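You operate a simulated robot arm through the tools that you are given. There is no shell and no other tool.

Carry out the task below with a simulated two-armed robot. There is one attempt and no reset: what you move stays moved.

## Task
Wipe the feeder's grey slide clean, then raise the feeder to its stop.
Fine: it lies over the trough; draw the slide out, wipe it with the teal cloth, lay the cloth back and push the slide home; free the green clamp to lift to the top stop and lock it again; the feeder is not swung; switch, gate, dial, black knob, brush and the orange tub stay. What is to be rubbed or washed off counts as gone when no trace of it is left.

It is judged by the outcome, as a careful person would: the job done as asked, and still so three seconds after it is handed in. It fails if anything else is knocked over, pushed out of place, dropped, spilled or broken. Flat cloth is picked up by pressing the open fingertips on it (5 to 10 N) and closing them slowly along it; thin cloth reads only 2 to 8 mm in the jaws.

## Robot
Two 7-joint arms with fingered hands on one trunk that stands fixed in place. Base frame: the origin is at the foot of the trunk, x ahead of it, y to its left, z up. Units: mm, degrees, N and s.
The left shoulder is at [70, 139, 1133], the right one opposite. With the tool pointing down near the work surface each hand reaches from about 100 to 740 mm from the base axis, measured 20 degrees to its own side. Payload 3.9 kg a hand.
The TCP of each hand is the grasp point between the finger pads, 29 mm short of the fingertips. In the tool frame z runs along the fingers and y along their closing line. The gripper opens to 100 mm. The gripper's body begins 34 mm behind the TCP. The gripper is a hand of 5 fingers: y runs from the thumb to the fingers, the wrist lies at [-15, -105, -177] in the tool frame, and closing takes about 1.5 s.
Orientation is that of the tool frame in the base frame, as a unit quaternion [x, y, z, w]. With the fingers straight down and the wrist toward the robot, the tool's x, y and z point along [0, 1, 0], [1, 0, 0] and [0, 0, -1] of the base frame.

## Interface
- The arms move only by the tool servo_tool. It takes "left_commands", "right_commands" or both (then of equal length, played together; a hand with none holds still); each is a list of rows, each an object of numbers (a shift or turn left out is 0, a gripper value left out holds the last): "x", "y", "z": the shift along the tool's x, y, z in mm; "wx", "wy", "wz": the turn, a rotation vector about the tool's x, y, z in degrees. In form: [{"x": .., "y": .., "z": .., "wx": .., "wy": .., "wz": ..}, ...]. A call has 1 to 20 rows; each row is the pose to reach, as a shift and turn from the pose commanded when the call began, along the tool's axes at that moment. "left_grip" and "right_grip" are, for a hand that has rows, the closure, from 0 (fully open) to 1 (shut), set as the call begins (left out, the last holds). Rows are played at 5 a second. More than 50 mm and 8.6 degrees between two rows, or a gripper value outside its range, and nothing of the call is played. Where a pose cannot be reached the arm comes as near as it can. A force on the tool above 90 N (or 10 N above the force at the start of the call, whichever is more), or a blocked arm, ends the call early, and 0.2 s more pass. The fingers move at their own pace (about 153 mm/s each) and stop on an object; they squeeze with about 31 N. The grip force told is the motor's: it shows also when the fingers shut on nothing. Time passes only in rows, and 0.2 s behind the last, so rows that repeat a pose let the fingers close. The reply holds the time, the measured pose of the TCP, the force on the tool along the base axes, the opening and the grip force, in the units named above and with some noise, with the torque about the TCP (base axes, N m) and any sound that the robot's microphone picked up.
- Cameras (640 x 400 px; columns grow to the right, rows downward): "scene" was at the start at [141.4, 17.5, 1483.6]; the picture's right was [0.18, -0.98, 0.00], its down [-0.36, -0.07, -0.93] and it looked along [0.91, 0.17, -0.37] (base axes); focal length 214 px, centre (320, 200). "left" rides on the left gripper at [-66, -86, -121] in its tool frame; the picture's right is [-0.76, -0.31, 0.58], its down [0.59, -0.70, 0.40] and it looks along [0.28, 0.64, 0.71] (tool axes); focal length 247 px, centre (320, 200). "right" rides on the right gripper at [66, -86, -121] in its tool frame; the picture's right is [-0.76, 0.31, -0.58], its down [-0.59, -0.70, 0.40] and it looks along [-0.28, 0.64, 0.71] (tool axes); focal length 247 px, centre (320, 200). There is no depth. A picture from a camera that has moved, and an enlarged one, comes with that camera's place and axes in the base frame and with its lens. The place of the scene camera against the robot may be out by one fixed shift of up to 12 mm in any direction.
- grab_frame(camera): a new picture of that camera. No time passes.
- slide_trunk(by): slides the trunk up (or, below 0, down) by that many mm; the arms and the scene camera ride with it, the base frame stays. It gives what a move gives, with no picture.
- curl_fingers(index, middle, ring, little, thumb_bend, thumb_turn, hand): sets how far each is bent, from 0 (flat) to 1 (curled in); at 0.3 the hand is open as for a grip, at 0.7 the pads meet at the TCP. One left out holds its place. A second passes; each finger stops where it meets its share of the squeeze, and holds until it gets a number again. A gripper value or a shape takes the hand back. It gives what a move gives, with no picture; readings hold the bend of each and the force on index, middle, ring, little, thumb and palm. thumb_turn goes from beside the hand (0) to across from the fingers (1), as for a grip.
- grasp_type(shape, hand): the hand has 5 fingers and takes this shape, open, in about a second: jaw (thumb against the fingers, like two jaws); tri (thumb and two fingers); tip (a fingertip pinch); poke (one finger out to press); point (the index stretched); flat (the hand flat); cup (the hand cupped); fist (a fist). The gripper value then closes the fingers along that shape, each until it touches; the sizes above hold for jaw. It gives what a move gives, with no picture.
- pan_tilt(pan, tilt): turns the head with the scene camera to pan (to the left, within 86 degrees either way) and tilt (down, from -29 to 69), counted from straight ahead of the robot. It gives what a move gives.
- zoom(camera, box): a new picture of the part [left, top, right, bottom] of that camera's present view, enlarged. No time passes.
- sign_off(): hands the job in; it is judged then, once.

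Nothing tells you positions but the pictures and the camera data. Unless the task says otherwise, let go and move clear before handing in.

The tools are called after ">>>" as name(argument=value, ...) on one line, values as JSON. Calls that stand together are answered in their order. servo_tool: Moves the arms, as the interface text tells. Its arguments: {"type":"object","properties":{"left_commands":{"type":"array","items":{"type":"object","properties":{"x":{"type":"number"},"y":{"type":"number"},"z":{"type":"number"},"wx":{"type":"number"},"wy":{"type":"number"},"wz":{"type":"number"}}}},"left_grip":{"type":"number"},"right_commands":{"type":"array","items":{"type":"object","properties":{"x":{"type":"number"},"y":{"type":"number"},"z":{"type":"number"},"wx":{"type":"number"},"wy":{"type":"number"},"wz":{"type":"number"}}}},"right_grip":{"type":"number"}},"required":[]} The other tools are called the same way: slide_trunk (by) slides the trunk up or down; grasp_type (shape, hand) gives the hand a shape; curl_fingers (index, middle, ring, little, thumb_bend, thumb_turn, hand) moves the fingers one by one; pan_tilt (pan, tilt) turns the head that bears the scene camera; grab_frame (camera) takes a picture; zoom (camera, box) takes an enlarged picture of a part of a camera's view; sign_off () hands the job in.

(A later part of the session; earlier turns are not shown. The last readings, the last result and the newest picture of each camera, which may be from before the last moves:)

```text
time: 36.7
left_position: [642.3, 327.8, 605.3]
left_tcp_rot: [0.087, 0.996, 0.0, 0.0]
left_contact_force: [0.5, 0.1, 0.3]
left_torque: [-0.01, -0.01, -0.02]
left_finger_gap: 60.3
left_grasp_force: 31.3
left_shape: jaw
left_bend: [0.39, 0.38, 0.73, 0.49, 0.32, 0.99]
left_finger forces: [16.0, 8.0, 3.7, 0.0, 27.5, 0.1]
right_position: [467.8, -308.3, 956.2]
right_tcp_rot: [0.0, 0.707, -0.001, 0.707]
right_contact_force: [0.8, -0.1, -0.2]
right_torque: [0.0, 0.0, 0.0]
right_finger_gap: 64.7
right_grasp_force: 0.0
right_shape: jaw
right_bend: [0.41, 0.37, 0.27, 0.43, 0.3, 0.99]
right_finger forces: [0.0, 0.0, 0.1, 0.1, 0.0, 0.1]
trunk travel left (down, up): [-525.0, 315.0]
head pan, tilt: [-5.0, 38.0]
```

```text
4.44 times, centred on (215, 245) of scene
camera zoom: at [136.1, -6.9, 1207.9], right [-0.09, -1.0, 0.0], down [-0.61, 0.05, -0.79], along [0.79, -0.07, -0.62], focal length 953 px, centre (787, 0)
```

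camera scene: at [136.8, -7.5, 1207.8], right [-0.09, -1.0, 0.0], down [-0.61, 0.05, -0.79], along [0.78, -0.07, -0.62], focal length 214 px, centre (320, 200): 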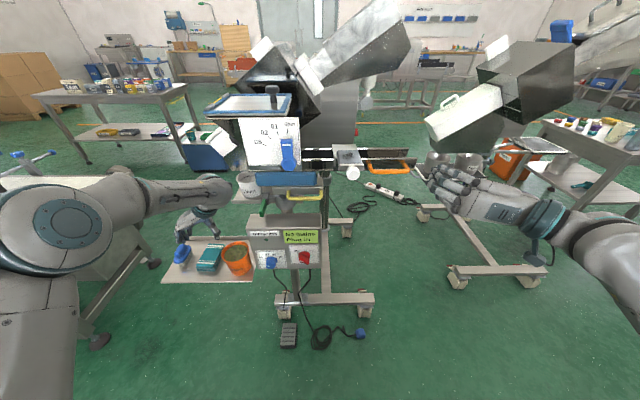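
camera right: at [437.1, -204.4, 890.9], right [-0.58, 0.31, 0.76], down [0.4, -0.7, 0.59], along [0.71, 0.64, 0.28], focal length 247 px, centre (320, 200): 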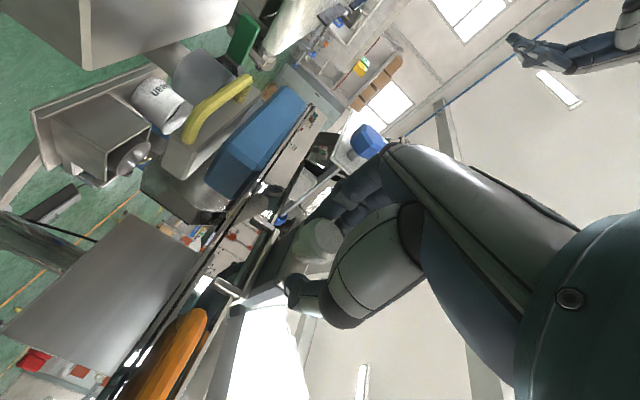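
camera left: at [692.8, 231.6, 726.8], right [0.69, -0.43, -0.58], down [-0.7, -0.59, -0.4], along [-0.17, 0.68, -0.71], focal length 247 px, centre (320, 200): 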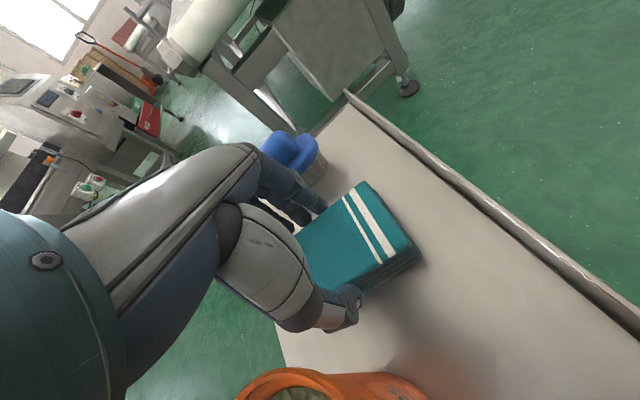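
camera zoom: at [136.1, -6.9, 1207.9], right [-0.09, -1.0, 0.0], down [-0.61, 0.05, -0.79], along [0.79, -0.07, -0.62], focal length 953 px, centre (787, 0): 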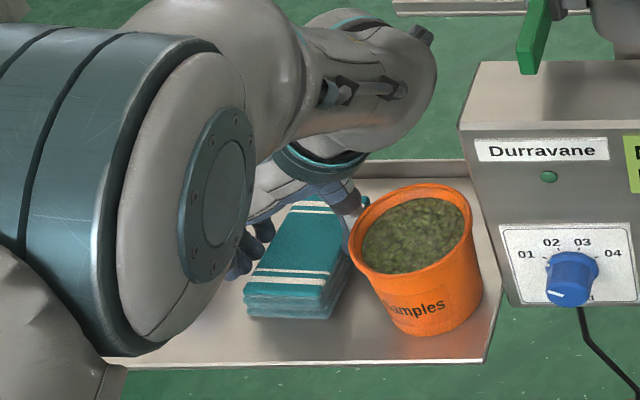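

Gripped at 60 mm, the pad is firm. I'll lift slowly.

>>> servo_tool(left_commands=[{"z": -5}, {"z": -12}, {"z": -25}, {"z": -40}, {"z": -60}, {"z": -85}, {"z": -110}], left_grip=0.75)

>>> grab_frame(camera="left")

>>> zoom(camera="scene", box=[155, 180, 275, 290])

```text
time: 38.3
left_position: [640.8, 328.7, 713.5]
left_tcp_rot: [0.087, 0.996, 0.0, 0.0]
left_contact_force: [0.3, -0.2, -0.8]
left_torque: [0.01, -0.01, 0.0]
left_finger_gap: 60.2
left_grasp_force: 31.4
left_shape: jaw
left_bend: [0.39, 0.38, 0.73, 0.49, 0.32, 0.99]
left_finger forces: [16.0, 7.8, 3.6, 0.0, 27.4, 0.1]
right_position: [467.2, -308.2, 957.4]
right_tcp_rot: [0.0, 0.708, 0.0, 0.707]
right_contact_force: [0.2, 0.5, 0.7]
right_torque: [0.03, 0.01, 0.02]
right_finger_gap: 65.1
right_grasp_force: 0.0
right_shape: jaw
right_bend: [0.41, 0.37, 0.27, 0.43, 0.3, 0.99]
right_finger forces: [0.1, 0.0, 0.1, 0.0, 0.0, 0.1]
trunk travel left (down, up): [-525.0, 315.0]
head pan, tilt: [-5.0, 38.0]
```

```text
taken
camera left: at [691.8, 232.6, 835.8], right [0.69, -0.43, -0.58], down [-0.7, -0.59, -0.4], along [-0.17, 0.68, -0.71], focal length 247 px, centre (320, 200)
```

left: 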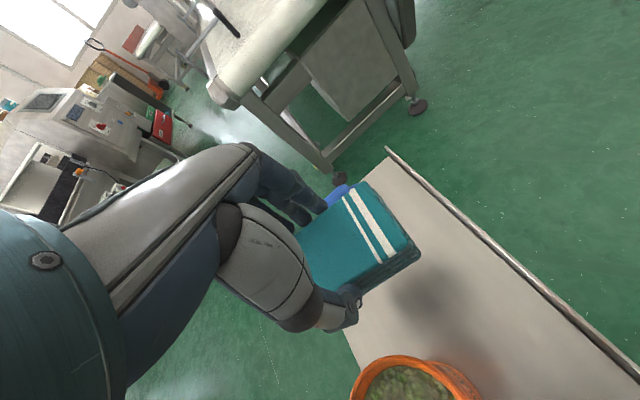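

```text
3.64 times, centred on (215, 235) of scene
camera zoom: at [135.7, -7.2, 1207.9], right [-0.09, -1.0, 0.0], down [-0.61, 0.05, -0.79], along [0.79, -0.07, -0.62], focal length 780 px, centre (702, 73)
```

zoom: 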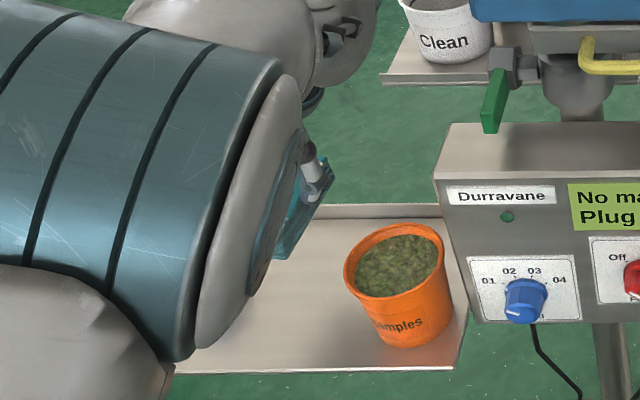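

The cloth came up whole. I'll back out from the tray the way I came, turning the wrist back toward the robot.

>>> servo_tool(left_commands=[{"x": 21.8, "y": -5.8, "z": -5, "wz": 8}, {"x": 43.6, "y": -11.6, "z": -10, "wz": 16}, {"x": 67.9, "y": -18, "z": -15, "wz": 24}, {"x": 91.2, "y": -24.2, "z": -20, "wz": 32}, {"x": 114.4, "y": -30.4, "z": -25, "wz": 40}, {"x": 135.8, "y": -36, "z": -30, "wz": 48}, {"x": 155, "y": -41.2, "z": -35, "wz": 56}, {"x": 174.6, "y": -46.3, "z": -40, "wz": 64}, {"x": 189, "y": -50.2, "z": -45, "wz": 72}, {"x": 203.7, "y": -54.1, "z": -50, "wz": 80}])

>>> grab_frame(camera="left")

>>> grab_frame(camera="scene")

```text
time: 40.5
left_position: [432.2, 309.9, 764.5]
left_tcp_rot: [0.709, 0.705, 0.0, -0.003]
left_contact_force: [-0.8, -0.4, 0.0]
left_torque: [0.0, 0.02, 0.02]
left_finger_gap: 60.0
left_grasp_force: 30.7
left_shape: jaw
left_bend: [0.39, 0.38, 0.73, 0.49, 0.32, 0.99]
left_finger forces: [16.0, 7.9, 3.6, 0.1, 27.3, 0.0]
left hand out of reach, approached as far as the arm can: row 8, 9
right_position: [467.9, -308.0, 956.5]
right_tcp_rot: [0.0, 0.707, -0.001, 0.707]
right_contact_force: [0.9, -0.2, -0.4]
right_torque: [-0.02, 0.02, 0.01]
right_finger_gap: 65.1
right_grasp_force: 0.0
right_shape: jaw
right_bend: [0.41, 0.37, 0.27, 0.43, 0.3, 0.99]
right_finger forces: [0.0, 0.2, 0.0, 0.0, 0.1, 0.0]
trunk travel left (down, up): [-525.0, 315.0]
head pan, tilt: [-5.0, 38.0]
```

```text
taken
camera left: at [346.8, 243.9, 886.6], right [-0.31, -0.75, -0.58], down [-0.7, 0.59, -0.4], along [0.64, 0.28, -0.71], focal length 247 px, centre (320, 200)
```

left: 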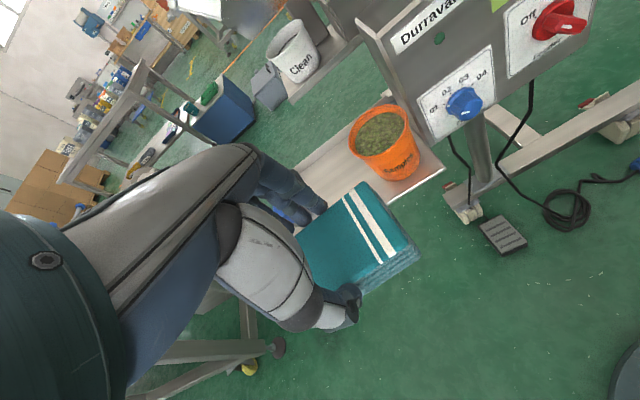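

```text
taken
camera scene: at [136.2, -6.9, 1207.9], right [-0.09, -1.0, 0.0], down [-0.61, 0.05, -0.79], along [0.78, -0.07, -0.62], focal length 214 px, centre (320, 200)
```

scene: 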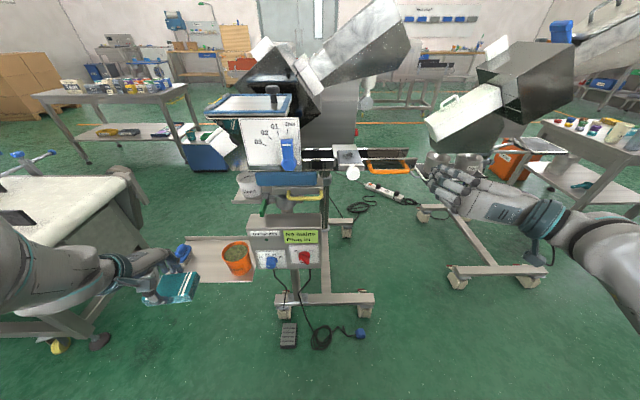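

Cloth in hand, tray, brush and tub undisturbed. I'll raise the trunk 100 mm for comfortable reach to the slide, then lift the left hand.

>>> slide_trunk(by=100)

>>> servo_tool(left_commands=[{"x": -10, "y": 4, "z": -40}, {"x": -20, "y": 8, "z": -80}, {"x": -30, "y": 12, "z": -120}, {"x": -45, "y": 16, "z": -160}, {"x": -60, "y": 20, "z": -200}, {"x": -80, "y": 24, "z": -235}])

>>> pan_tilt(pan=-8, tilt=42)

>>> grab_frame(camera="scene")

```text
time: 41.8
left_position: [433.2, 310.1, 863.8]
left_tcp_rot: [0.708, 0.706, 0.0, 0.0]
left_contact_force: [-0.7, -0.1, -0.2]
left_torque: [0.0, 0.01, -0.01]
left_finger_gap: 60.0
left_grasp_force: 31.4
left_shape: jaw
left_bend: [0.39, 0.38, 0.73, 0.49, 0.32, 0.99]
left_finger forces: [16.0, 7.9, 3.6, 0.0, 27.5, 0.0]
right_position: [469.6, -308.7, 1055.4]
right_tcp_rot: [0.0, 0.707, 0.0, 0.708]
right_contact_force: [0.6, -0.1, 0.4]
right_torque: [-0.01, -0.02, -0.03]
right_finger_gap: 64.8
right_grasp_force: 0.1
right_shape: jaw
right_bend: [0.41, 0.37, 0.27, 0.43, 0.3, 0.99]
right_finger forces: [0.1, 0.0, 0.0, 0.1, 0.1, 0.1]
trunk travel left (down, up): [-625.0, 215.0]
head pan, tilt: [-5.0, 38.0]
```

```text
time: 43.2
left_position: [530.8, 278.4, 1105.5]
left_tcp_rot: [0.706, 0.708, -0.006, 0.004]
left_contact_force: [0.8, -0.2, -0.9]
left_torque: [0.02, -0.03, 0.02]
left_finger_gap: 60.2
left_grasp_force: 31.3
left_shape: jaw
left_bend: [0.39, 0.38, 0.73, 0.49, 0.32, 0.99]
left_finger forces: [16.1, 7.8, 3.6, 0.0, 27.4, 0.1]
left hand out of reach, approached as far as the arm can: row 1, 2, 3, 4, 5, 6
right_position: [467.8, -309.3, 1054.9]
right_tcp_rot: [0.0, 0.707, 0.0, 0.707]
right_contact_force: [-0.3, 0.4, -0.4]
right_torque: [-0.02, 0.03, -0.01]
right_finger_gap: 65.0
right_grasp_force: 0.0
right_shape: jaw
right_bend: [0.41, 0.37, 0.27, 0.43, 0.3, 0.99]
right_finger forces: [0.1, 0.0, 0.0, 0.1, 0.1, 0.0]
trunk travel left (down, up): [-625.0, 215.0]
head pan, tilt: [-5.0, 38.0]
```

```text
time: 43.9
left_position: [530.3, 280.8, 1104.6]
left_tcp_rot: [0.706, 0.708, -0.006, 0.005]
left_contact_force: [-0.1, -0.5, -0.9]
left_torque: [0.03, 0.0, 0.0]
left_finger_gap: 60.0
left_grasp_force: 31.3
left_shape: jaw
left_bend: [0.39, 0.38, 0.73, 0.49, 0.32, 0.99]
left_finger forces: [16.0, 7.8, 3.6, 0.0, 27.5, 0.0]
right_position: [468.6, -308.9, 1055.6]
right_tcp_rot: [0.0, 0.707, 0.0, 0.707]
right_contact_force: [0.8, -0.2, -1.2]
right_torque: [0.02, 0.0, 0.03]
right_finger_gap: 64.8
right_grasp_force: 0.0
right_shape: jaw
right_bend: [0.41, 0.37, 0.27, 0.43, 0.3, 0.99]
right_finger forces: [0.1, 0.0, 0.1, 0.1, 0.1, 0.0]
trunk travel left (down, up): [-625.0, 215.0]
head pan, tilt: [-8.0, 42.0]
```

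```text
taken
camera scene: at [133.0, -10.8, 1302.0], right [-0.14, -0.99, 0.0], down [-0.66, 0.09, -0.74], along [0.74, -0.1, -0.67], focal length 214 px, centre (320, 200)
```

scene: 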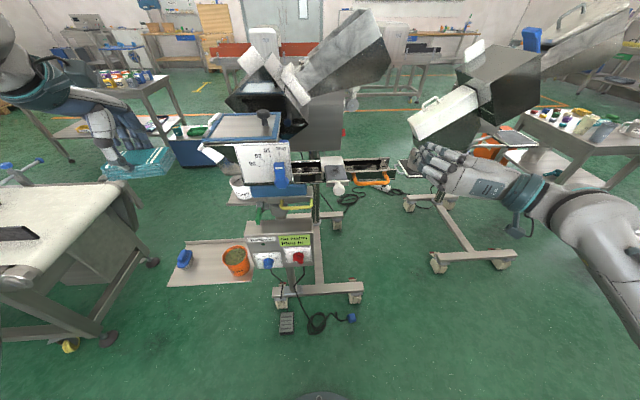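

The left arm stopped short of the commanded pose (a joint limit in this elbow posture), holding the cloth at (530, 280, 1105), clear of everything. I'll test a small upward move to see what it does.

>>> servo_tool(left_commands=[{"x": 0, "y": 10, "z": -10}, {"x": 0, "y": 20, "z": -20}])

```text
time: 44.5
left_position: [551.3, 278.2, 1126.4]
left_tcp_rot: [0.707, 0.707, 0.0, 0.0]
left_contact_force: [-0.2, 0.3, -0.9]
left_torque: [-0.01, 0.0, -0.03]
left_finger_gap: 60.1
left_grasp_force: 31.1
left_shape: jaw
left_bend: [0.39, 0.38, 0.73, 0.49, 0.32, 0.99]
left_finger forces: [16.1, 7.7, 3.6, 0.1, 27.5, 0.1]
right_position: [469.0, -307.3, 1056.1]
right_tcp_rot: [0.0, 0.708, 0.001, 0.707]
right_contact_force: [0.4, 0.2, 0.4]
right_torque: [0.02, 0.0, 0.01]
right_finger_gap: 64.8
right_grasp_force: 0.1
right_shape: jaw
right_bend: [0.41, 0.37, 0.27, 0.43, 0.3, 0.99]
right_finger forces: [0.1, 0.0, 0.1, 0.0, 0.0, 0.0]
trunk travel left (down, up): [-625.0, 215.0]
head pan, tilt: [-8.0, 42.0]
```

It moves from its actual pose. I'll raise it more and then bring it across above the gate plate's height, in steps.

>>> servo_tool(left_commands=[{"x": -10, "y": 0, "z": -20}, {"x": -20, "y": 0, "z": -40}, {"x": -40, "y": 0, "z": -60}, {"x": -65, "y": -5, "z": -70}])

>>> grab_frame(camera="scene")

```text
time: 45.5
left_position: [541.9, 210.9, 1195.8]
left_tcp_rot: [0.707, 0.707, 0.0, -0.001]
left_contact_force: [-0.4, 0.7, -1.0]
left_torque: [-0.02, -0.01, -0.01]
left_finger_gap: 59.9
left_grasp_force: 30.7
left_shape: jaw
left_bend: [0.39, 0.38, 0.73, 0.49, 0.32, 0.99]
left_finger forces: [16.0, 7.9, 3.6, 0.1, 27.5, 0.1]
right_position: [466.9, -309.7, 1054.8]
right_tcp_rot: [0.001, 0.707, 0.0, 0.707]
right_contact_force: [0.1, 1.0, -0.9]
right_torque: [0.02, 0.01, 0.01]
right_finger_gap: 64.8
right_grasp_force: 0.0
right_shape: jaw
right_bend: [0.41, 0.37, 0.27, 0.43, 0.3, 0.99]
right_finger forces: [0.1, 0.1, 0.1, 0.0, 0.0, 0.0]
trunk travel left (down, up): [-625.0, 215.0]
head pan, tilt: [-8.0, 42.0]
```

```text
taken
camera scene: at [132.7, -12.3, 1302.0], right [-0.14, -0.99, 0.0], down [-0.66, 0.09, -0.74], along [0.74, -0.1, -0.67], focal length 214 px, centre (320, 200)
```

scene: 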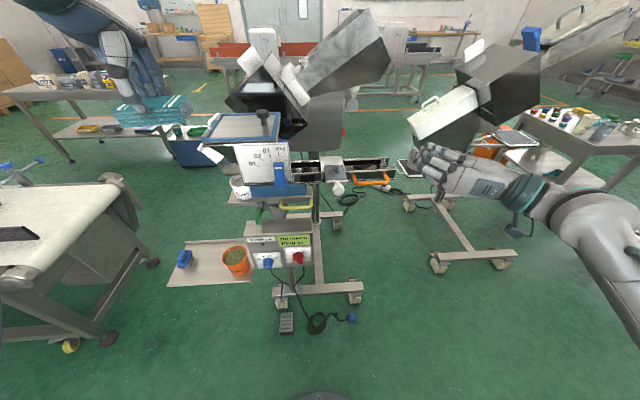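

>>> servo_tool(left_commands=[{"x": -42}, {"x": -84}, {"x": -126}, {"x": -168}, {"x": -210}, {"x": -250}])

>>> grab_frame(camera="scene")

```text
time: 46.9
left_position: [546.1, -26.1, 1199.4]
left_tcp_rot: [0.702, 0.712, -0.01, 0.009]
left_contact_force: [-0.4, -0.7, -1.7]
left_torque: [0.05, 0.02, -0.04]
left_finger_gap: 60.2
left_grasp_force: 30.5
left_shape: jaw
left_bend: [0.39, 0.38, 0.73, 0.49, 0.32, 0.99]
left_finger forces: [16.0, 7.8, 3.5, 0.1, 27.4, 0.0]
left hand out of reach, approached as far as the arm can: row 1, 2, 3, 4, 5
right_position: [468.9, -308.7, 1056.2]
right_tcp_rot: [0.001, 0.707, 0.001, 0.707]
right_contact_force: [-0.5, -0.6, -0.3]
right_torque: [0.0, 0.01, 0.02]
right_finger_gap: 64.9
right_grasp_force: 0.1
right_shape: jaw
right_bend: [0.41, 0.37, 0.27, 0.43, 0.3, 0.99]
right_finger forces: [0.1, 0.0, 0.0, 0.0, 0.0, 0.0]
trunk travel left (down, up): [-625.0, 215.0]
head pan, tilt: [-8.0, 42.0]
```

```text
taken
camera scene: at [133.0, -12.1, 1301.9], right [-0.14, -0.99, 0.0], down [-0.66, 0.09, -0.74], along [0.74, -0.1, -0.67], focal length 214 px, centre (320, 200)
```

scene: 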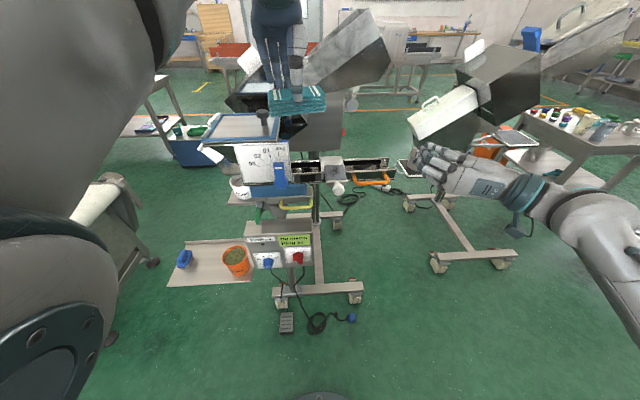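

>>> servo_tool(left_commands=[{"x": -30, "y": 5}, {"x": -60, "y": 10}, {"x": -93, "y": 20}])

>>> grab_frame(camera="scene")

>>> grab_frame(camera="left")

```text
time: 47.9
left_position: [563.7, -69.8, 1230.7]
left_tcp_rot: [0.692, 0.721, -0.02, 0.038]
left_contact_force: [-0.2, -0.5, -1.6]
left_torque: [0.04, 0.04, -0.01]
left_finger_gap: 60.1
left_grasp_force: 31.2
left_shape: jaw
left_bend: [0.39, 0.38, 0.73, 0.49, 0.32, 0.99]
left_finger forces: [16.0, 7.8, 3.5, 0.1, 27.3, 0.1]
left hand out of reach, approached as far as the arm can: row 3
right_position: [469.6, -307.3, 1055.4]
right_tcp_rot: [0.0, 0.707, 0.0, 0.707]
right_contact_force: [0.2, -0.3, 0.3]
right_torque: [0.02, 0.01, -0.01]
right_finger_gap: 64.7
right_grasp_force: 0.0
right_shape: jaw
right_bend: [0.41, 0.37, 0.27, 0.43, 0.3, 0.99]
right_finger forces: [0.0, 0.0, 0.0, 0.1, 0.0, 0.0]
trunk travel left (down, up): [-625.0, 215.0]
head pan, tilt: [-8.0, 42.0]
stopped in row 3 (left hand): the arm was blocked; the commanded pose is now the measured one
```

```text
taken
camera scene: at [133.0, -10.7, 1302.0], right [-0.14, -0.99, 0.0], down [-0.66, 0.09, -0.74], along [0.74, -0.1, -0.67], focal length 214 px, centre (320, 200)
```

scene: 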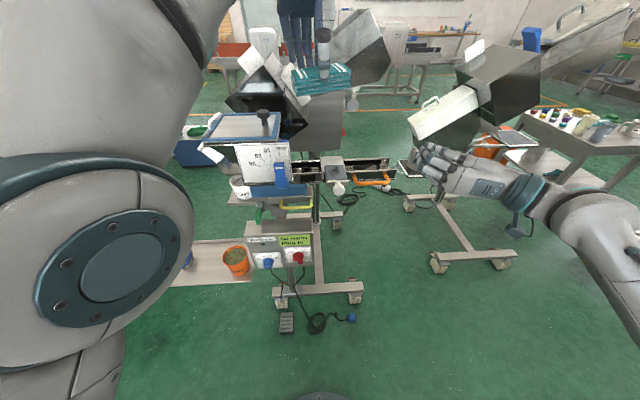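

```text
taken
camera left: at [476.8, -129.1, 1354.8], right [-0.26, -0.81, -0.52], down [-0.71, 0.53, -0.46], along [0.65, 0.25, -0.72], focal length 247 px, centre (320, 200)
```

left: 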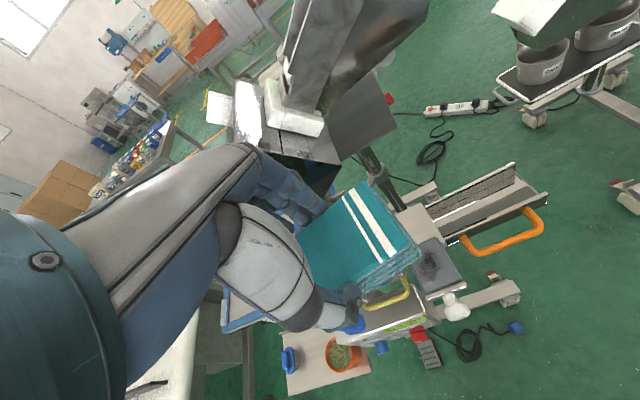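

The left arm's elbow has swung up near the head and blocked; the cloth is still held in the air. I'll back it off to the left and look at the arm's posture.

>>> servo_tool(left_commands=[{"x": 30, "y": -5, "z": 5}, {"x": 60, "y": -10, "z": 10}, {"x": 100, "y": -15, "z": 15}])

>>> pan_tilt(pan=45, tilt=30)

>>> grab_frame(camera="scene")

```text
time: 48.7
left_position: [545.6, 29.8, 1205.3]
left_tcp_rot: [0.693, 0.72, -0.019, 0.037]
left_contact_force: [0.2, 0.4, -0.1]
left_torque: [-0.04, -0.02, -0.02]
left_finger_gap: 60.1
left_grasp_force: 30.5
left_shape: jaw
left_bend: [0.39, 0.38, 0.73, 0.49, 0.32, 0.99]
left_finger forces: [16.1, 7.7, 3.5, 0.0, 27.3, 0.0]
right_position: [468.9, -305.5, 1056.9]
right_tcp_rot: [0.0, 0.706, -0.001, 0.708]
right_contact_force: [0.2, 0.2, -0.5]
right_torque: [0.0, 0.02, -0.04]
right_finger_gap: 64.8
right_grasp_force: 0.1
right_shape: jaw
right_bend: [0.41, 0.37, 0.27, 0.43, 0.3, 0.99]
right_finger forces: [0.0, 0.1, 0.0, 0.0, 0.0, 0.0]
trunk travel left (down, up): [-625.0, 215.0]
head pan, tilt: [-8.0, 42.0]
```

```text
time: 49.9
left_position: [545.9, 26.1, 1205.6]
left_tcp_rot: [0.693, 0.72, -0.018, 0.034]
left_contact_force: [-0.2, -0.2, -0.5]
left_torque: [-0.01, 0.03, -0.01]
left_finger_gap: 60.1
left_grasp_force: 31.1
left_shape: jaw
left_bend: [0.39, 0.38, 0.73, 0.49, 0.32, 0.99]
left_finger forces: [16.1, 7.7, 3.5, 0.1, 27.5, 0.0]
right_position: [468.2, -308.3, 1055.8]
right_tcp_rot: [0.0, 0.707, 0.0, 0.707]
right_contact_force: [0.3, 0.1, 0.0]
right_torque: [0.0, 0.02, -0.02]
right_finger_gap: 64.6
right_grasp_force: 0.1
right_shape: jaw
right_bend: [0.41, 0.37, 0.27, 0.43, 0.3, 0.99]
right_finger forces: [0.0, 0.0, 0.1, 0.0, 0.0, 0.1]
trunk travel left (down, up): [-625.0, 215.0]
head pan, tilt: [45.0, 30.0]
```

```text
taken
camera scene: at [114.2, 64.3, 1320.2], right [0.71, -0.71, 0.0], down [-0.35, -0.35, -0.87], along [0.61, 0.61, -0.5], focal length 214 px, centre (320, 200)
```

scene: 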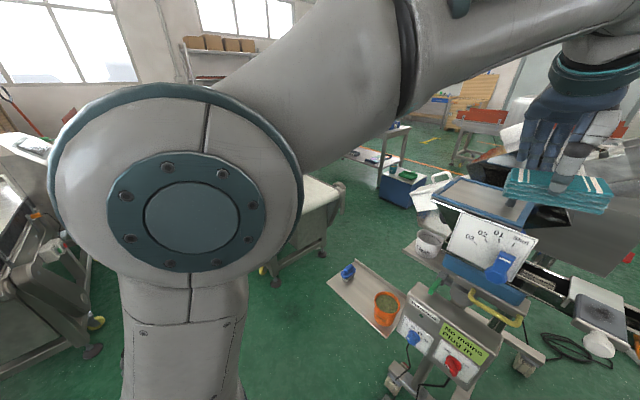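

The left elbow is raised high because the hand is far above the shoulder. I'll raise the trunk so the hand works at shoulder level instead, which should free the arm.

>>> slide_trunk(by=200)

>>> grab_frame(camera="scene")

```text
time: 52.1
left_position: [545.0, 25.9, 1405.5]
left_tcp_rot: [0.693, 0.72, -0.018, 0.035]
left_contact_force: [-0.4, 0.3, -0.2]
left_torque: [-0.02, 0.01, 0.01]
left_finger_gap: 60.1
left_grasp_force: 30.8
left_shape: jaw
left_bend: [0.39, 0.38, 0.73, 0.49, 0.32, 0.99]
left_finger forces: [16.1, 7.7, 3.5, 0.1, 27.4, 0.0]
right_position: [468.1, -307.8, 1256.1]
right_tcp_rot: [0.0, 0.706, 0.0, 0.708]
right_contact_force: [0.2, -0.7, -0.5]
right_torque: [-0.02, -0.04, -0.03]
right_finger_gap: 64.5
right_grasp_force: 0.1
right_shape: jaw
right_bend: [0.41, 0.37, 0.27, 0.43, 0.3, 0.99]
right_finger forces: [0.1, 0.0, 0.1, 0.0, 0.1, 0.0]
trunk travel left (down, up): [-825.0, 15.0]
head pan, tilt: [45.0, 30.0]
```

```text
taken
camera scene: at [114.2, 64.5, 1520.2], right [0.71, -0.71, 0.0], down [-0.35, -0.35, -0.87], along [0.61, 0.61, -0.5], focal length 214 px, centre (320, 200)
```

scene: 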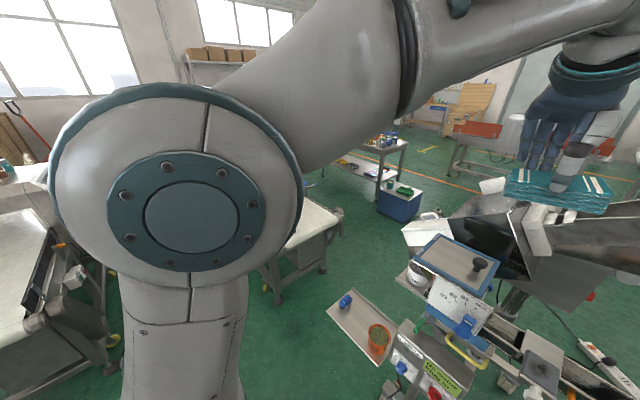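

>>> servo_tool(left_commands=[{"x": 0, "y": -5, "z": 35, "wx": 0.5, "wy": 2, "wz": 1}, {"x": 0, "y": -10, "z": 70, "wx": 1.4, "wy": 4.3, "wz": 2.2}, {"x": 0, "y": -15, "z": 105, "wx": 1.4, "wy": 4.3, "wz": 2.2}, {"x": 0, "y": -20, "z": 135, "wx": 1.4, "wy": 4.3, "wz": 2.2}])

>>> grab_frame(camera="scene")

```text
time: 53.1
left_position: [530.6, 16.4, 1270.0]
left_tcp_rot: [0.708, 0.706, 0.0, 0.0]
left_contact_force: [0.2, -0.1, -0.6]
left_torque: [0.03, -0.03, 0.03]
left_finger_gap: 59.8
left_grasp_force: 31.2
left_shape: jaw
left_bend: [0.39, 0.38, 0.73, 0.49, 0.32, 0.99]
left_finger forces: [16.1, 7.6, 3.5, 0.0, 27.5, 0.1]
right_position: [468.9, -306.6, 1256.6]
right_tcp_rot: [0.0, 0.707, 0.0, 0.707]
right_contact_force: [-0.1, -0.1, 0.2]
right_torque: [-0.01, -0.03, -0.03]
right_finger_gap: 65.0
right_grasp_force: 0.0
right_shape: jaw
right_bend: [0.41, 0.37, 0.27, 0.43, 0.3, 0.99]
right_finger forces: [0.0, 0.0, 0.0, 0.1, 0.0, 0.0]
trunk travel left (down, up): [-825.0, 15.0]
head pan, tilt: [45.0, 30.0]
```

```text
taken
camera scene: at [114.4, 64.7, 1520.3], right [0.71, -0.71, 0.0], down [-0.35, -0.35, -0.87], along [0.61, 0.61, -0.5], focal length 214 px, centre (320, 200)
```

scene: 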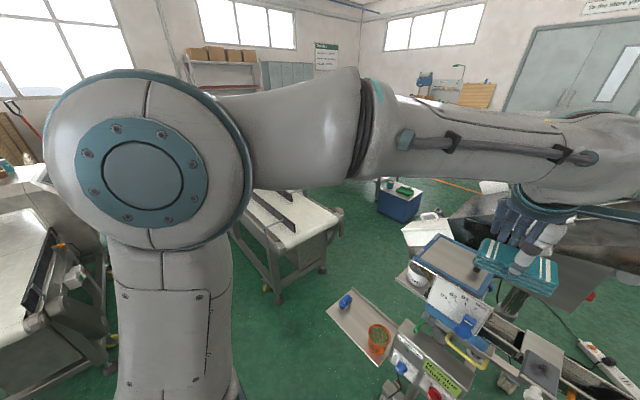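

Now it tracks exactly. I'll move across above the slide, turning the wrist a bit to the left.

>>> servo_tool(left_commands=[{"x": -34, "y": 4, "z": 8, "wz": 8}, {"x": -68, "y": 8, "z": 16, "wz": 16}, {"x": -102, "y": 11, "z": 25, "wz": 24}, {"x": -135, "y": 14, "z": 40, "wz": 32}])

>>> pan_tilt(pan=-8, tilt=48)

>>> grab_frame(camera="scene")

>>> grab_frame(camera="left")

```text
time: 54.1
left_position: [543.5, -121.7, 1230.8]
left_tcp_rot: [0.875, 0.483, 0.0, -0.002]
left_contact_force: [0.1, -0.3, -0.1]
left_torque: [0.05, 0.04, -0.02]
left_finger_gap: 60.1
left_grasp_force: 31.2
left_shape: jaw
left_bend: [0.39, 0.38, 0.73, 0.49, 0.32, 0.99]
left_finger forces: [16.1, 7.7, 3.5, 0.0, 27.4, 0.0]
right_position: [469.3, -309.1, 1255.1]
right_tcp_rot: [0.0, 0.708, 0.0, 0.706]
right_contact_force: [0.3, -0.1, -0.9]
right_torque: [0.01, 0.02, 0.04]
right_finger_gap: 64.9
right_grasp_force: 0.0
right_shape: jaw
right_bend: [0.41, 0.37, 0.27, 0.43, 0.3, 0.99]
right_finger forces: [0.1, 0.0, 0.0, 0.0, 0.0, 0.0]
trunk travel left (down, up): [-825.0, 15.0]
head pan, tilt: [45.0, 30.0]
```

```text
time: 55.3
left_position: [542.9, -120.7, 1229.3]
left_tcp_rot: [0.875, 0.485, 0.0, -0.001]
left_contact_force: [0.0, -0.2, -0.3]
left_torque: [0.02, 0.02, -0.01]
left_finger_gap: 59.9
left_grasp_force: 30.4
left_shape: jaw
left_bend: [0.39, 0.38, 0.73, 0.49, 0.32, 0.99]
left_finger forces: [16.0, 7.6, 3.6, 0.0, 27.4, 0.0]
right_position: [469.3, -307.0, 1256.2]
right_tcp_rot: [0.0, 0.707, 0.0, 0.707]
right_contact_force: [0.4, -0.3, 0.1]
right_torque: [0.02, 0.01, -0.03]
right_finger_gap: 64.7
right_grasp_force: 0.2
right_shape: jaw
right_bend: [0.41, 0.37, 0.27, 0.43, 0.3, 0.99]
right_finger forces: [0.0, 0.0, 0.0, 0.1, 0.1, 0.1]
trunk travel left (down, up): [-825.0, 15.0]
head pan, tilt: [-8.0, 48.0]
```

```text
taken
camera scene: at [128.3, -10.3, 1493.5], right [-0.14, -0.99, 0.0], down [-0.74, 0.1, -0.67], along [0.66, -0.09, -0.74], focal length 214 px, centre (320, 200)
```

scene: 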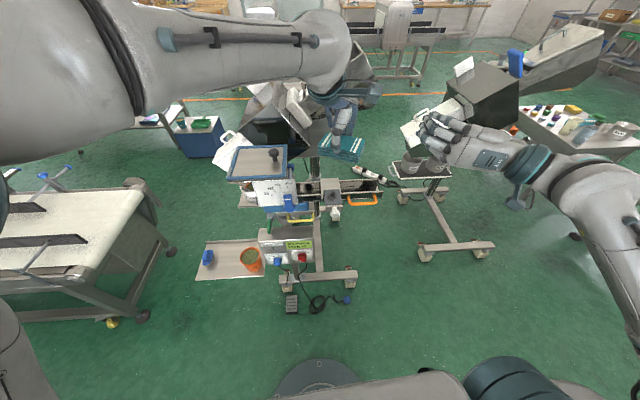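

```text
taken
camera left: at [435.9, -130.4, 1352.0], right [-0.66, -0.48, -0.58], down [-0.28, 0.87, -0.4], along [0.69, -0.1, -0.71], focal length 247 px, centre (320, 200)
```

left: 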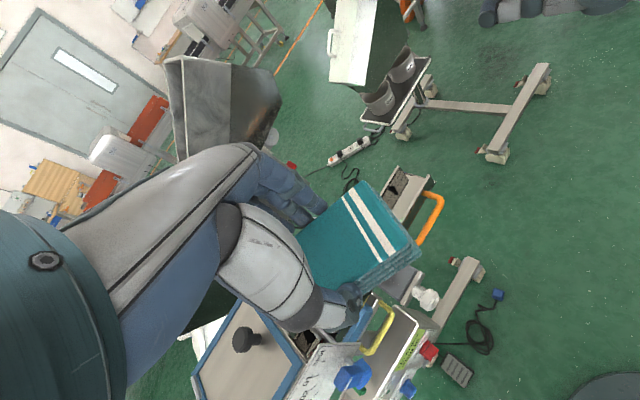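

The left arm is comfortable now. I'll bring the cloth above the drawn slide and stop a little above it.

>>> servo_tool(left_commands=[{"x": 8, "y": 12, "z": 35}, {"x": 16, "y": 24, "z": 72}, {"x": 24, "y": 36, "z": 109}, {"x": 32, "y": 47, "z": 146}, {"x": 32, "y": 47, "z": 180}])

>>> grab_frame(camera="scene")

>>> zoom(camera="scene", box=[290, 140, 390, 230])

>>> grab_frame(camera="left")

```text
time: 56.5
left_position: [601.6, -117.1, 1048.1]
left_tcp_rot: [0.875, 0.484, 0.001, -0.001]
left_contact_force: [0.4, -0.4, -0.3]
left_torque: [0.02, 0.0, 0.0]
left_finger_gap: 60.0
left_grasp_force: 30.4
left_shape: jaw
left_bend: [0.39, 0.38, 0.73, 0.49, 0.32, 0.99]
left_finger forces: [16.1, 7.7, 3.5, 0.0, 27.3, 0.0]
right_position: [468.6, -308.6, 1256.3]
right_tcp_rot: [0.0, 0.707, 0.0, 0.707]
right_contact_force: [-0.4, -0.4, -0.2]
right_torque: [-0.02, -0.02, -0.01]
right_finger_gap: 64.7
right_grasp_force: 0.0
right_shape: jaw
right_bend: [0.41, 0.37, 0.27, 0.43, 0.3, 0.99]
right_finger forces: [0.1, 0.0, 0.0, 0.0, 0.1, 0.0]
trunk travel left (down, up): [-825.0, 15.0]
head pan, tilt: [-8.0, 48.0]
```

```text
taken
camera scene: at [128.3, -10.7, 1493.5], right [-0.14, -0.99, 0.0], down [-0.74, 0.1, -0.67], along [0.66, -0.09, -0.74], focal length 214 px, centre (320, 200)
```

scene: 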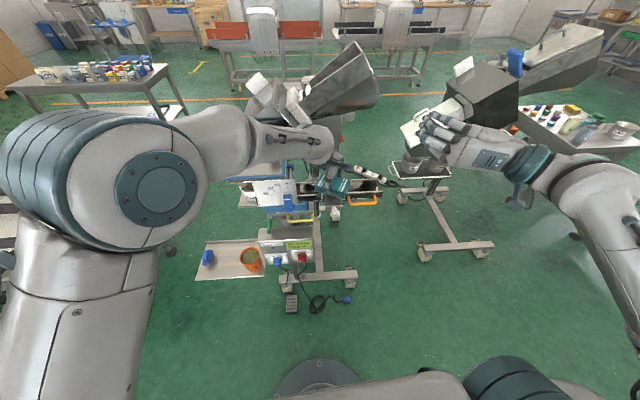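

```text
4.44 times, centred on (340, 185) of scene
camera zoom: at [128.3, -10.7, 1493.5], right [-0.14, -0.99, 0.0], down [-0.74, 0.1, -0.67], along [0.66, -0.09, -0.74], focal length 953 px, centre (231, 267)
```

zoom: 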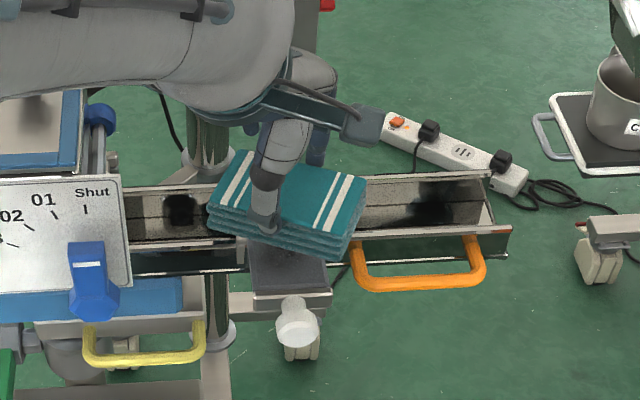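

```text
taken
camera left: at [493.8, -128.3, 1170.8], right [-0.66, -0.48, -0.58], down [-0.28, 0.87, -0.4], along [0.69, -0.1, -0.71], focal length 247 px, centre (320, 200)
```

left: 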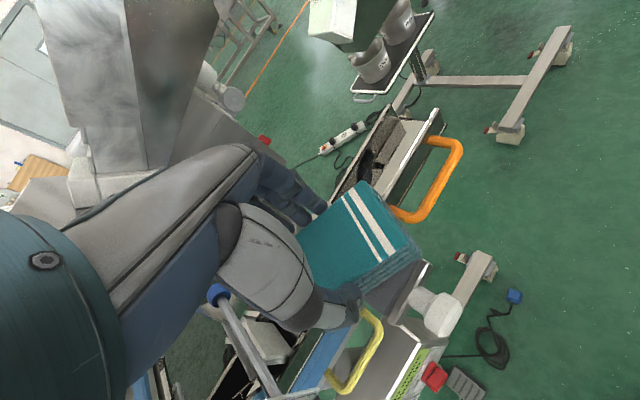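

The pad is over the plate with clearance. I'll lower in small steps until it touches.

>>> servo_tool(left_commands=[{"z": 7}, {"z": 14}, {"z": 20}])

>>> zoom(camera="scene", box=[310, 160, 370, 220])

>>> grab_frame(camera="left")

```text
time: 57.3
left_position: [599.9, -117.7, 1030.4]
left_tcp_rot: [0.875, 0.484, 0.0, 0.001]
left_contact_force: [-0.8, 0.1, -0.3]
left_torque: [-0.02, 0.01, -0.02]
left_finger_gap: 60.2
left_grasp_force: 30.9
left_shape: jaw
left_bend: [0.39, 0.38, 0.73, 0.49, 0.32, 0.99]
left_finger forces: [16.1, 7.6, 3.5, 0.0, 27.3, 0.1]
right_position: [469.4, -308.0, 1255.9]
right_tcp_rot: [0.0, 0.707, 0.0, 0.707]
right_contact_force: [0.1, 0.7, 0.2]
right_torque: [0.0, -0.01, 0.0]
right_finger_gap: 64.8
right_grasp_force: 0.1
right_shape: jaw
right_bend: [0.41, 0.37, 0.27, 0.43, 0.3, 0.99]
right_finger forces: [0.0, 0.0, 0.1, 0.1, 0.1, 0.0]
trunk travel left (down, up): [-825.0, 15.0]
head pan, tilt: [-8.0, 48.0]
```

```text
6.67 times, centred on (340, 190) of scene
camera zoom: at [128.2, -10.4, 1493.5], right [-0.14, -0.99, 0.0], down [-0.74, 0.1, -0.67], along [0.66, -0.09, -0.74], focal length 1430 px, centre (187, 267)
```

zoom: 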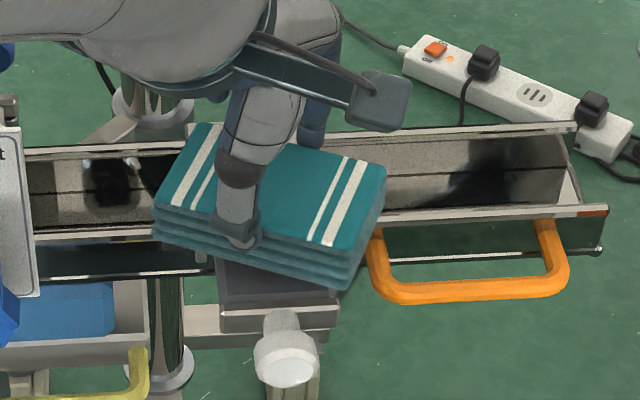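

```text
taken
camera left: at [492.5, -128.1, 1151.4], right [-0.66, -0.48, -0.58], down [-0.28, 0.87, -0.4], along [0.69, -0.1, -0.71], focal length 247 px, centre (320, 200)
```

left: 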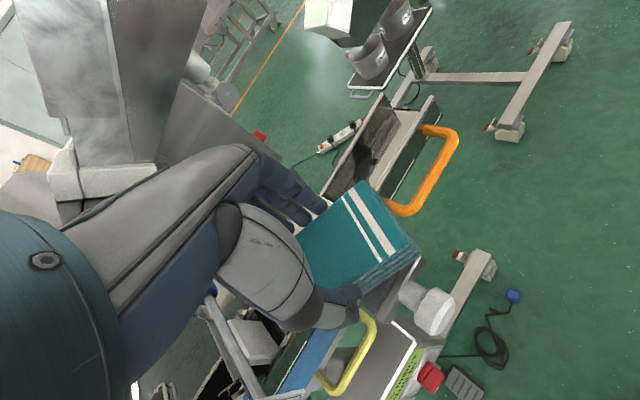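

>>> servo_tool(left_commands=[{"z": 2}, {"z": 4}, {"z": 6}, {"z": 8}])

>>> servo_tool(left_commands=[{"z": 2}, {"z": 4}])

```text
time: 58.3
left_position: [600.1, -117.5, 1020.4]
left_tcp_rot: [0.874, 0.485, 0.0, 0.001]
left_contact_force: [0.5, -1.1, -0.2]
left_torque: [-0.01, -0.03, 0.0]
left_finger_gap: 60.0
left_grasp_force: 30.4
left_shape: jaw
left_bend: [0.39, 0.38, 0.73, 0.49, 0.32, 0.99]
left_finger forces: [16.1, 7.7, 3.6, 0.1, 27.4, 0.0]
right_position: [468.9, -307.3, 1255.6]
right_tcp_rot: [0.001, 0.706, 0.0, 0.708]
right_contact_force: [0.3, 0.7, 0.0]
right_torque: [-0.02, -0.01, 0.01]
right_finger_gap: 64.8
right_grasp_force: 0.2
right_shape: jaw
right_bend: [0.41, 0.37, 0.27, 0.43, 0.3, 0.99]
right_finger forces: [0.1, 0.0, 0.0, 0.0, 0.0, 0.0]
trunk travel left (down, up): [-825.0, 15.0]
head pan, tilt: [-8.0, 48.0]
```

```text
time: 58.9
left_position: [599.7, -117.7, 1018.3]
left_tcp_rot: [0.875, 0.484, 0.0, 0.0]
left_contact_force: [-0.1, -0.3, 0.5]
left_torque: [-0.01, -0.02, 0.01]
left_finger_gap: 60.1
left_grasp_force: 30.7
left_shape: jaw
left_bend: [0.39, 0.38, 0.73, 0.49, 0.32, 0.99]
left_finger forces: [16.0, 7.6, 3.5, 0.0, 27.3, 0.1]
right_position: [468.4, -307.7, 1255.2]
right_tcp_rot: [0.0, 0.707, 0.0, 0.707]
right_contact_force: [-0.2, 0.4, 0.5]
right_torque: [-0.02, -0.03, 0.02]
right_finger_gap: 64.9
right_grasp_force: 0.1
right_shape: jaw
right_bend: [0.41, 0.37, 0.27, 0.43, 0.3, 0.99]
right_finger forces: [0.1, 0.1, 0.1, 0.0, 0.0, 0.1]
trunk travel left (down, up): [-825.0, 15.0]
head pan, tilt: [-8.0, 48.0]
```

>>> servo_tool(left_commands=[{"z": 2}, {"z": 3}])

>>> servo_tool(left_commands=[{"z": 2}, {"z": 3}])

>>> zoom(camera="scene", box=[310, 160, 370, 220])

```text
time: 59.5
left_position: [600.3, -116.5, 1015.0]
left_tcp_rot: [0.875, 0.484, -0.001, -0.001]
left_contact_force: [1.5, -0.5, 0.4]
left_torque: [0.0, -0.05, -0.01]
left_finger_gap: 59.9
left_grasp_force: 30.8
left_shape: jaw
left_bend: [0.39, 0.38, 0.73, 0.49, 0.32, 0.99]
left_finger forces: [16.5, 8.0, 3.5, 0.0, 27.3, 0.1]
right_position: [469.0, -309.0, 1256.1]
right_tcp_rot: [0.001, 0.707, 0.0, 0.707]
right_contact_force: [0.5, -0.9, 0.4]
right_torque: [0.01, 0.01, 0.01]
right_finger_gap: 64.6
right_grasp_force: 0.1
right_shape: jaw
right_bend: [0.41, 0.37, 0.27, 0.43, 0.3, 0.99]
right_finger forces: [0.1, 0.0, 0.0, 0.1, 0.1, 0.1]
trunk travel left (down, up): [-825.0, 15.0]
head pan, tilt: [-8.0, 48.0]
```

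```text
time: 60.1
left_position: [599.1, -117.5, 1012.8]
left_tcp_rot: [0.875, 0.485, 0.001, 0.0]
left_contact_force: [2.2, -1.0, 4.2]
left_torque: [-0.05, -0.09, 0.09]
left_finger_gap: 60.0
left_grasp_force: 31.1
left_shape: jaw
left_bend: [0.39, 0.38, 0.74, 0.49, 0.32, 0.99]
left_finger forces: [17.9, 8.3, 3.5, 0.0, 27.4, 0.0]
right_position: [469.5, -308.1, 1255.7]
right_tcp_rot: [0.0, 0.707, 0.0, 0.707]
right_contact_force: [-0.1, 0.4, 0.1]
right_torque: [0.02, 0.0, -0.03]
right_finger_gap: 64.8
right_grasp_force: 0.0
right_shape: jaw
right_bend: [0.41, 0.37, 0.27, 0.43, 0.3, 0.99]
right_finger forces: [0.1, 0.1, 0.0, 0.0, 0.1, 0.0]
trunk travel left (down, up): [-825.0, 15.0]
head pan, tilt: [-8.0, 48.0]
```

```text
6.67 times, centred on (340, 190) of scene
camera zoom: at [128.1, -10.6, 1493.5], right [-0.14, -0.99, 0.0], down [-0.74, 0.1, -0.67], along [0.66, -0.09, -0.74], focal length 1430 px, centre (187, 267)
```

zoom: 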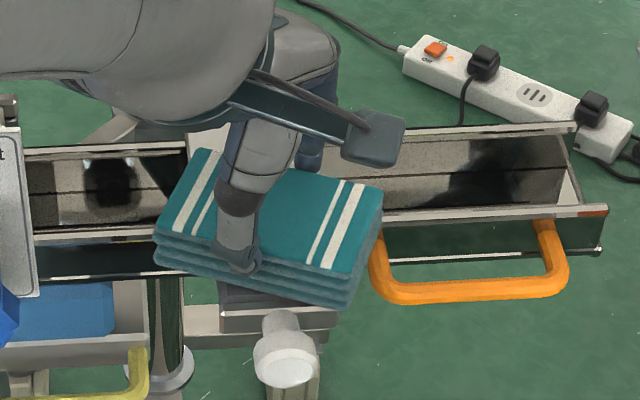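

Contact: about 4 N at TCP z 1013. I'll press slightly more and wipe with strokes left and right.

>>> servo_tool(left_commands=[{"z": 1}, {"z": 2}])

>>> servo_tool(left_commands=[{"x": 4.2, "y": -2.7}, {"x": 8.5, "y": -5.3}, {"x": 12.7, "y": -8}, {"x": 8.5, "y": -5.3}, {"x": 4.2, "y": -2.7}, {"x": 0, "y": 0}, {"x": -4.2, "y": 2.7}, {"x": -8.5, "y": 5.3}, {"x": -12.7, "y": 8}, {"x": -8.5, "y": 5.3}, {"x": -4.2, "y": 2.7}, {"x": 0, "y": 0}])

>>> zoom(camera="scene", box=[310, 160, 370, 220])

```text
time: 60.7
left_position: [599.9, -117.6, 1010.4]
left_tcp_rot: [0.874, 0.485, 0.001, 0.001]
left_contact_force: [1.9, -2.3, 7.4]
left_torque: [-0.02, -0.13, 0.04]
left_finger_gap: 60.2
left_grasp_force: 30.9
left_shape: jaw
left_bend: [0.39, 0.38, 0.74, 0.49, 0.32, 0.98]
left_finger forces: [18.3, 8.4, 4.2, 0.1, 27.6, 0.0]
right_position: [467.8, -307.4, 1256.3]
right_tcp_rot: [0.0, 0.707, 0.0, 0.707]
right_contact_force: [0.0, 0.3, 0.2]
right_torque: [-0.01, 0.02, -0.03]
right_finger_gap: 64.8
right_grasp_force: 0.1
right_shape: jaw
right_bend: [0.41, 0.37, 0.27, 0.43, 0.3, 0.99]
right_finger forces: [0.1, 0.0, 0.1, 0.0, 0.1, 0.0]
trunk travel left (down, up): [-825.0, 15.0]
head pan, tilt: [-8.0, 48.0]
```

```text
time: 63.3
left_position: [600.2, -116.4, 1010.3]
left_tcp_rot: [0.875, 0.484, 0.001, 0.0]
left_contact_force: [1.1, -2.6, 8.6]
left_torque: [-0.03, -0.09, 0.02]
left_finger_gap: 60.4
left_grasp_force: 31.0
left_shape: jaw
left_bend: [0.38, 0.38, 0.74, 0.49, 0.34, 0.97]
left_finger forces: [18.3, 9.4, 4.4, 0.0, 29.5, 0.1]
right_position: [467.9, -308.1, 1255.9]
right_tcp_rot: [0.0, 0.707, -0.001, 0.707]
right_contact_force: [1.4, 0.7, 1.0]
right_torque: [-0.01, -0.03, 0.0]
right_finger_gap: 64.7
right_grasp_force: 0.1
right_shape: jaw
right_bend: [0.41, 0.37, 0.27, 0.43, 0.3, 0.99]
right_finger forces: [0.0, 0.0, 0.0, 0.0, 0.0, 0.0]
trunk travel left (down, up): [-825.0, 15.0]
head pan, tilt: [-8.0, 48.0]
```

```text
6.67 times, centred on (340, 190) of scene
camera zoom: at [127.6, -10.4, 1493.6], right [-0.14, -0.99, 0.0], down [-0.74, 0.1, -0.67], along [0.66, -0.09, -0.74], focal length 1430 px, centre (187, 267)
```

zoom: 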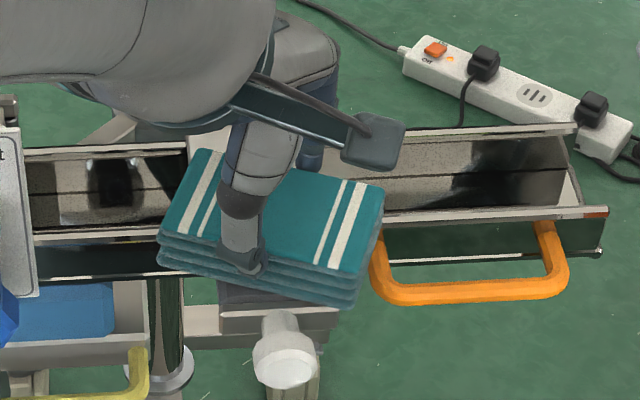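

Steady about 8 N. I'll do wider strokes, then lift to inspect.

>>> servo_tool(left_commands=[{"x": 5.1, "y": -3.2}, {"x": 10.2, "y": -6.4}, {"x": 15.3, "y": -9.6}, {"x": 20.4, "y": -12.8}, {"x": 15.3, "y": -9.6}, {"x": 10.2, "y": -6.4}, {"x": 5.1, "y": -3.2}, {"x": 0, "y": 0}, {"x": -5.1, "y": 3.2}, {"x": -10.2, "y": 6.4}, {"x": -15.3, "y": 9.6}, {"x": -20.4, "y": 12.8}, {"x": -15.3, "y": 9.6}, {"x": -10.2, "y": 6.4}, {"x": -5.1, "y": 3.2}, {"x": 0, "y": 0}, {"x": 5.1, "y": -3.2}, {"x": 10.2, "y": -6.4}, {"x": 5.1, "y": -3.2}, {"x": 0, "y": 0}])

>>> servo_tool(left_commands=[{"z": -4}, {"z": -15}, {"z": -35, "y": -20}, {"z": -60, "x": 17, "y": -55}, {"z": -75, "x": 34, "y": -80}])

>>> zoom(camera="scene", box=[310, 160, 370, 220])

>>> grab_frame(camera="left")

```text
time: 67.5
left_position: [600.1, -117.5, 1010.9]
left_tcp_rot: [0.874, 0.485, -0.001, 0.001]
left_contact_force: [-0.1, 0.1, 0.0]
left_torque: [0.01, -0.01, 0.01]
left_finger_gap: 60.5
left_grasp_force: 31.2
left_shape: jaw
left_bend: [0.38, 0.38, 0.74, 0.49, 0.34, 0.97]
left_finger forces: [17.2, 8.4, 4.3, 0.0, 30.2, 0.1]
right_position: [468.8, -308.5, 1256.1]
right_tcp_rot: [0.0, 0.707, -0.001, 0.707]
right_contact_force: [-0.8, 0.0, 0.3]
right_torque: [0.02, 0.01, -0.03]
right_finger_gap: 64.5
right_grasp_force: 0.0
right_shape: jaw
right_bend: [0.41, 0.37, 0.27, 0.43, 0.3, 0.99]
right_finger forces: [0.0, 0.0, 0.0, 0.1, 0.1, 0.0]
trunk travel left (down, up): [-825.0, 15.0]
head pan, tilt: [-8.0, 48.0]
```

```text
time: 68.7
left_position: [546.8, -46.0, 1084.1]
left_tcp_rot: [0.875, 0.484, 0.001, 0.0]
left_contact_force: [-0.1, 0.7, -0.5]
left_torque: [-0.01, -0.03, 0.01]
left_finger_gap: 60.4
left_grasp_force: 31.4
left_shape: jaw
left_bend: [0.38, 0.38, 0.73, 0.49, 0.34, 0.97]
left_finger forces: [17.1, 8.5, 4.3, 0.0, 29.9, 0.0]
right_position: [466.9, -306.4, 1255.1]
right_tcp_rot: [-0.001, 0.707, -0.001, 0.708]
right_contact_force: [0.2, -0.4, 0.8]
right_torque: [-0.01, 0.02, -0.02]
right_finger_gap: 64.9
right_grasp_force: 0.1
right_shape: jaw
right_bend: [0.41, 0.37, 0.27, 0.43, 0.3, 0.99]
right_finger forces: [0.0, 0.1, 0.0, 0.0, 0.0, 0.0]
trunk travel left (down, up): [-825.0, 15.0]
head pan, tilt: [-8.0, 48.0]
```

```text
6.67 times, centred on (340, 190) of scene
camera zoom: at [127.3, -9.2, 1493.5], right [-0.14, -0.99, 0.0], down [-0.74, 0.1, -0.67], along [0.66, -0.09, -0.74], focal length 1430 px, centre (187, 267)
```

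zoom: 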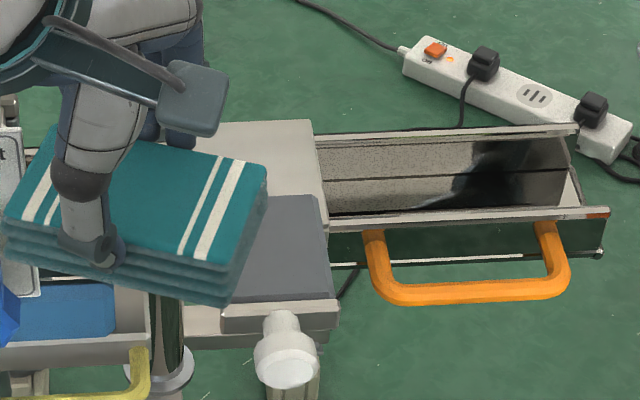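

```text
taken
camera left: at [439.5, -56.0, 1206.9], right [-0.66, -0.48, -0.58], down [-0.28, 0.87, -0.4], along [0.69, -0.1, -0.71], focal length 247 px, centre (320, 200)
```

left: 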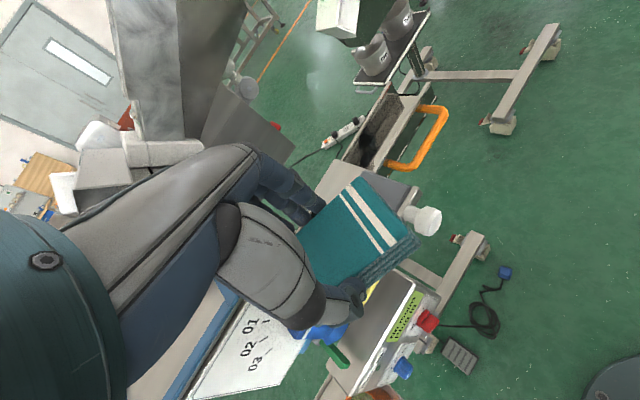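

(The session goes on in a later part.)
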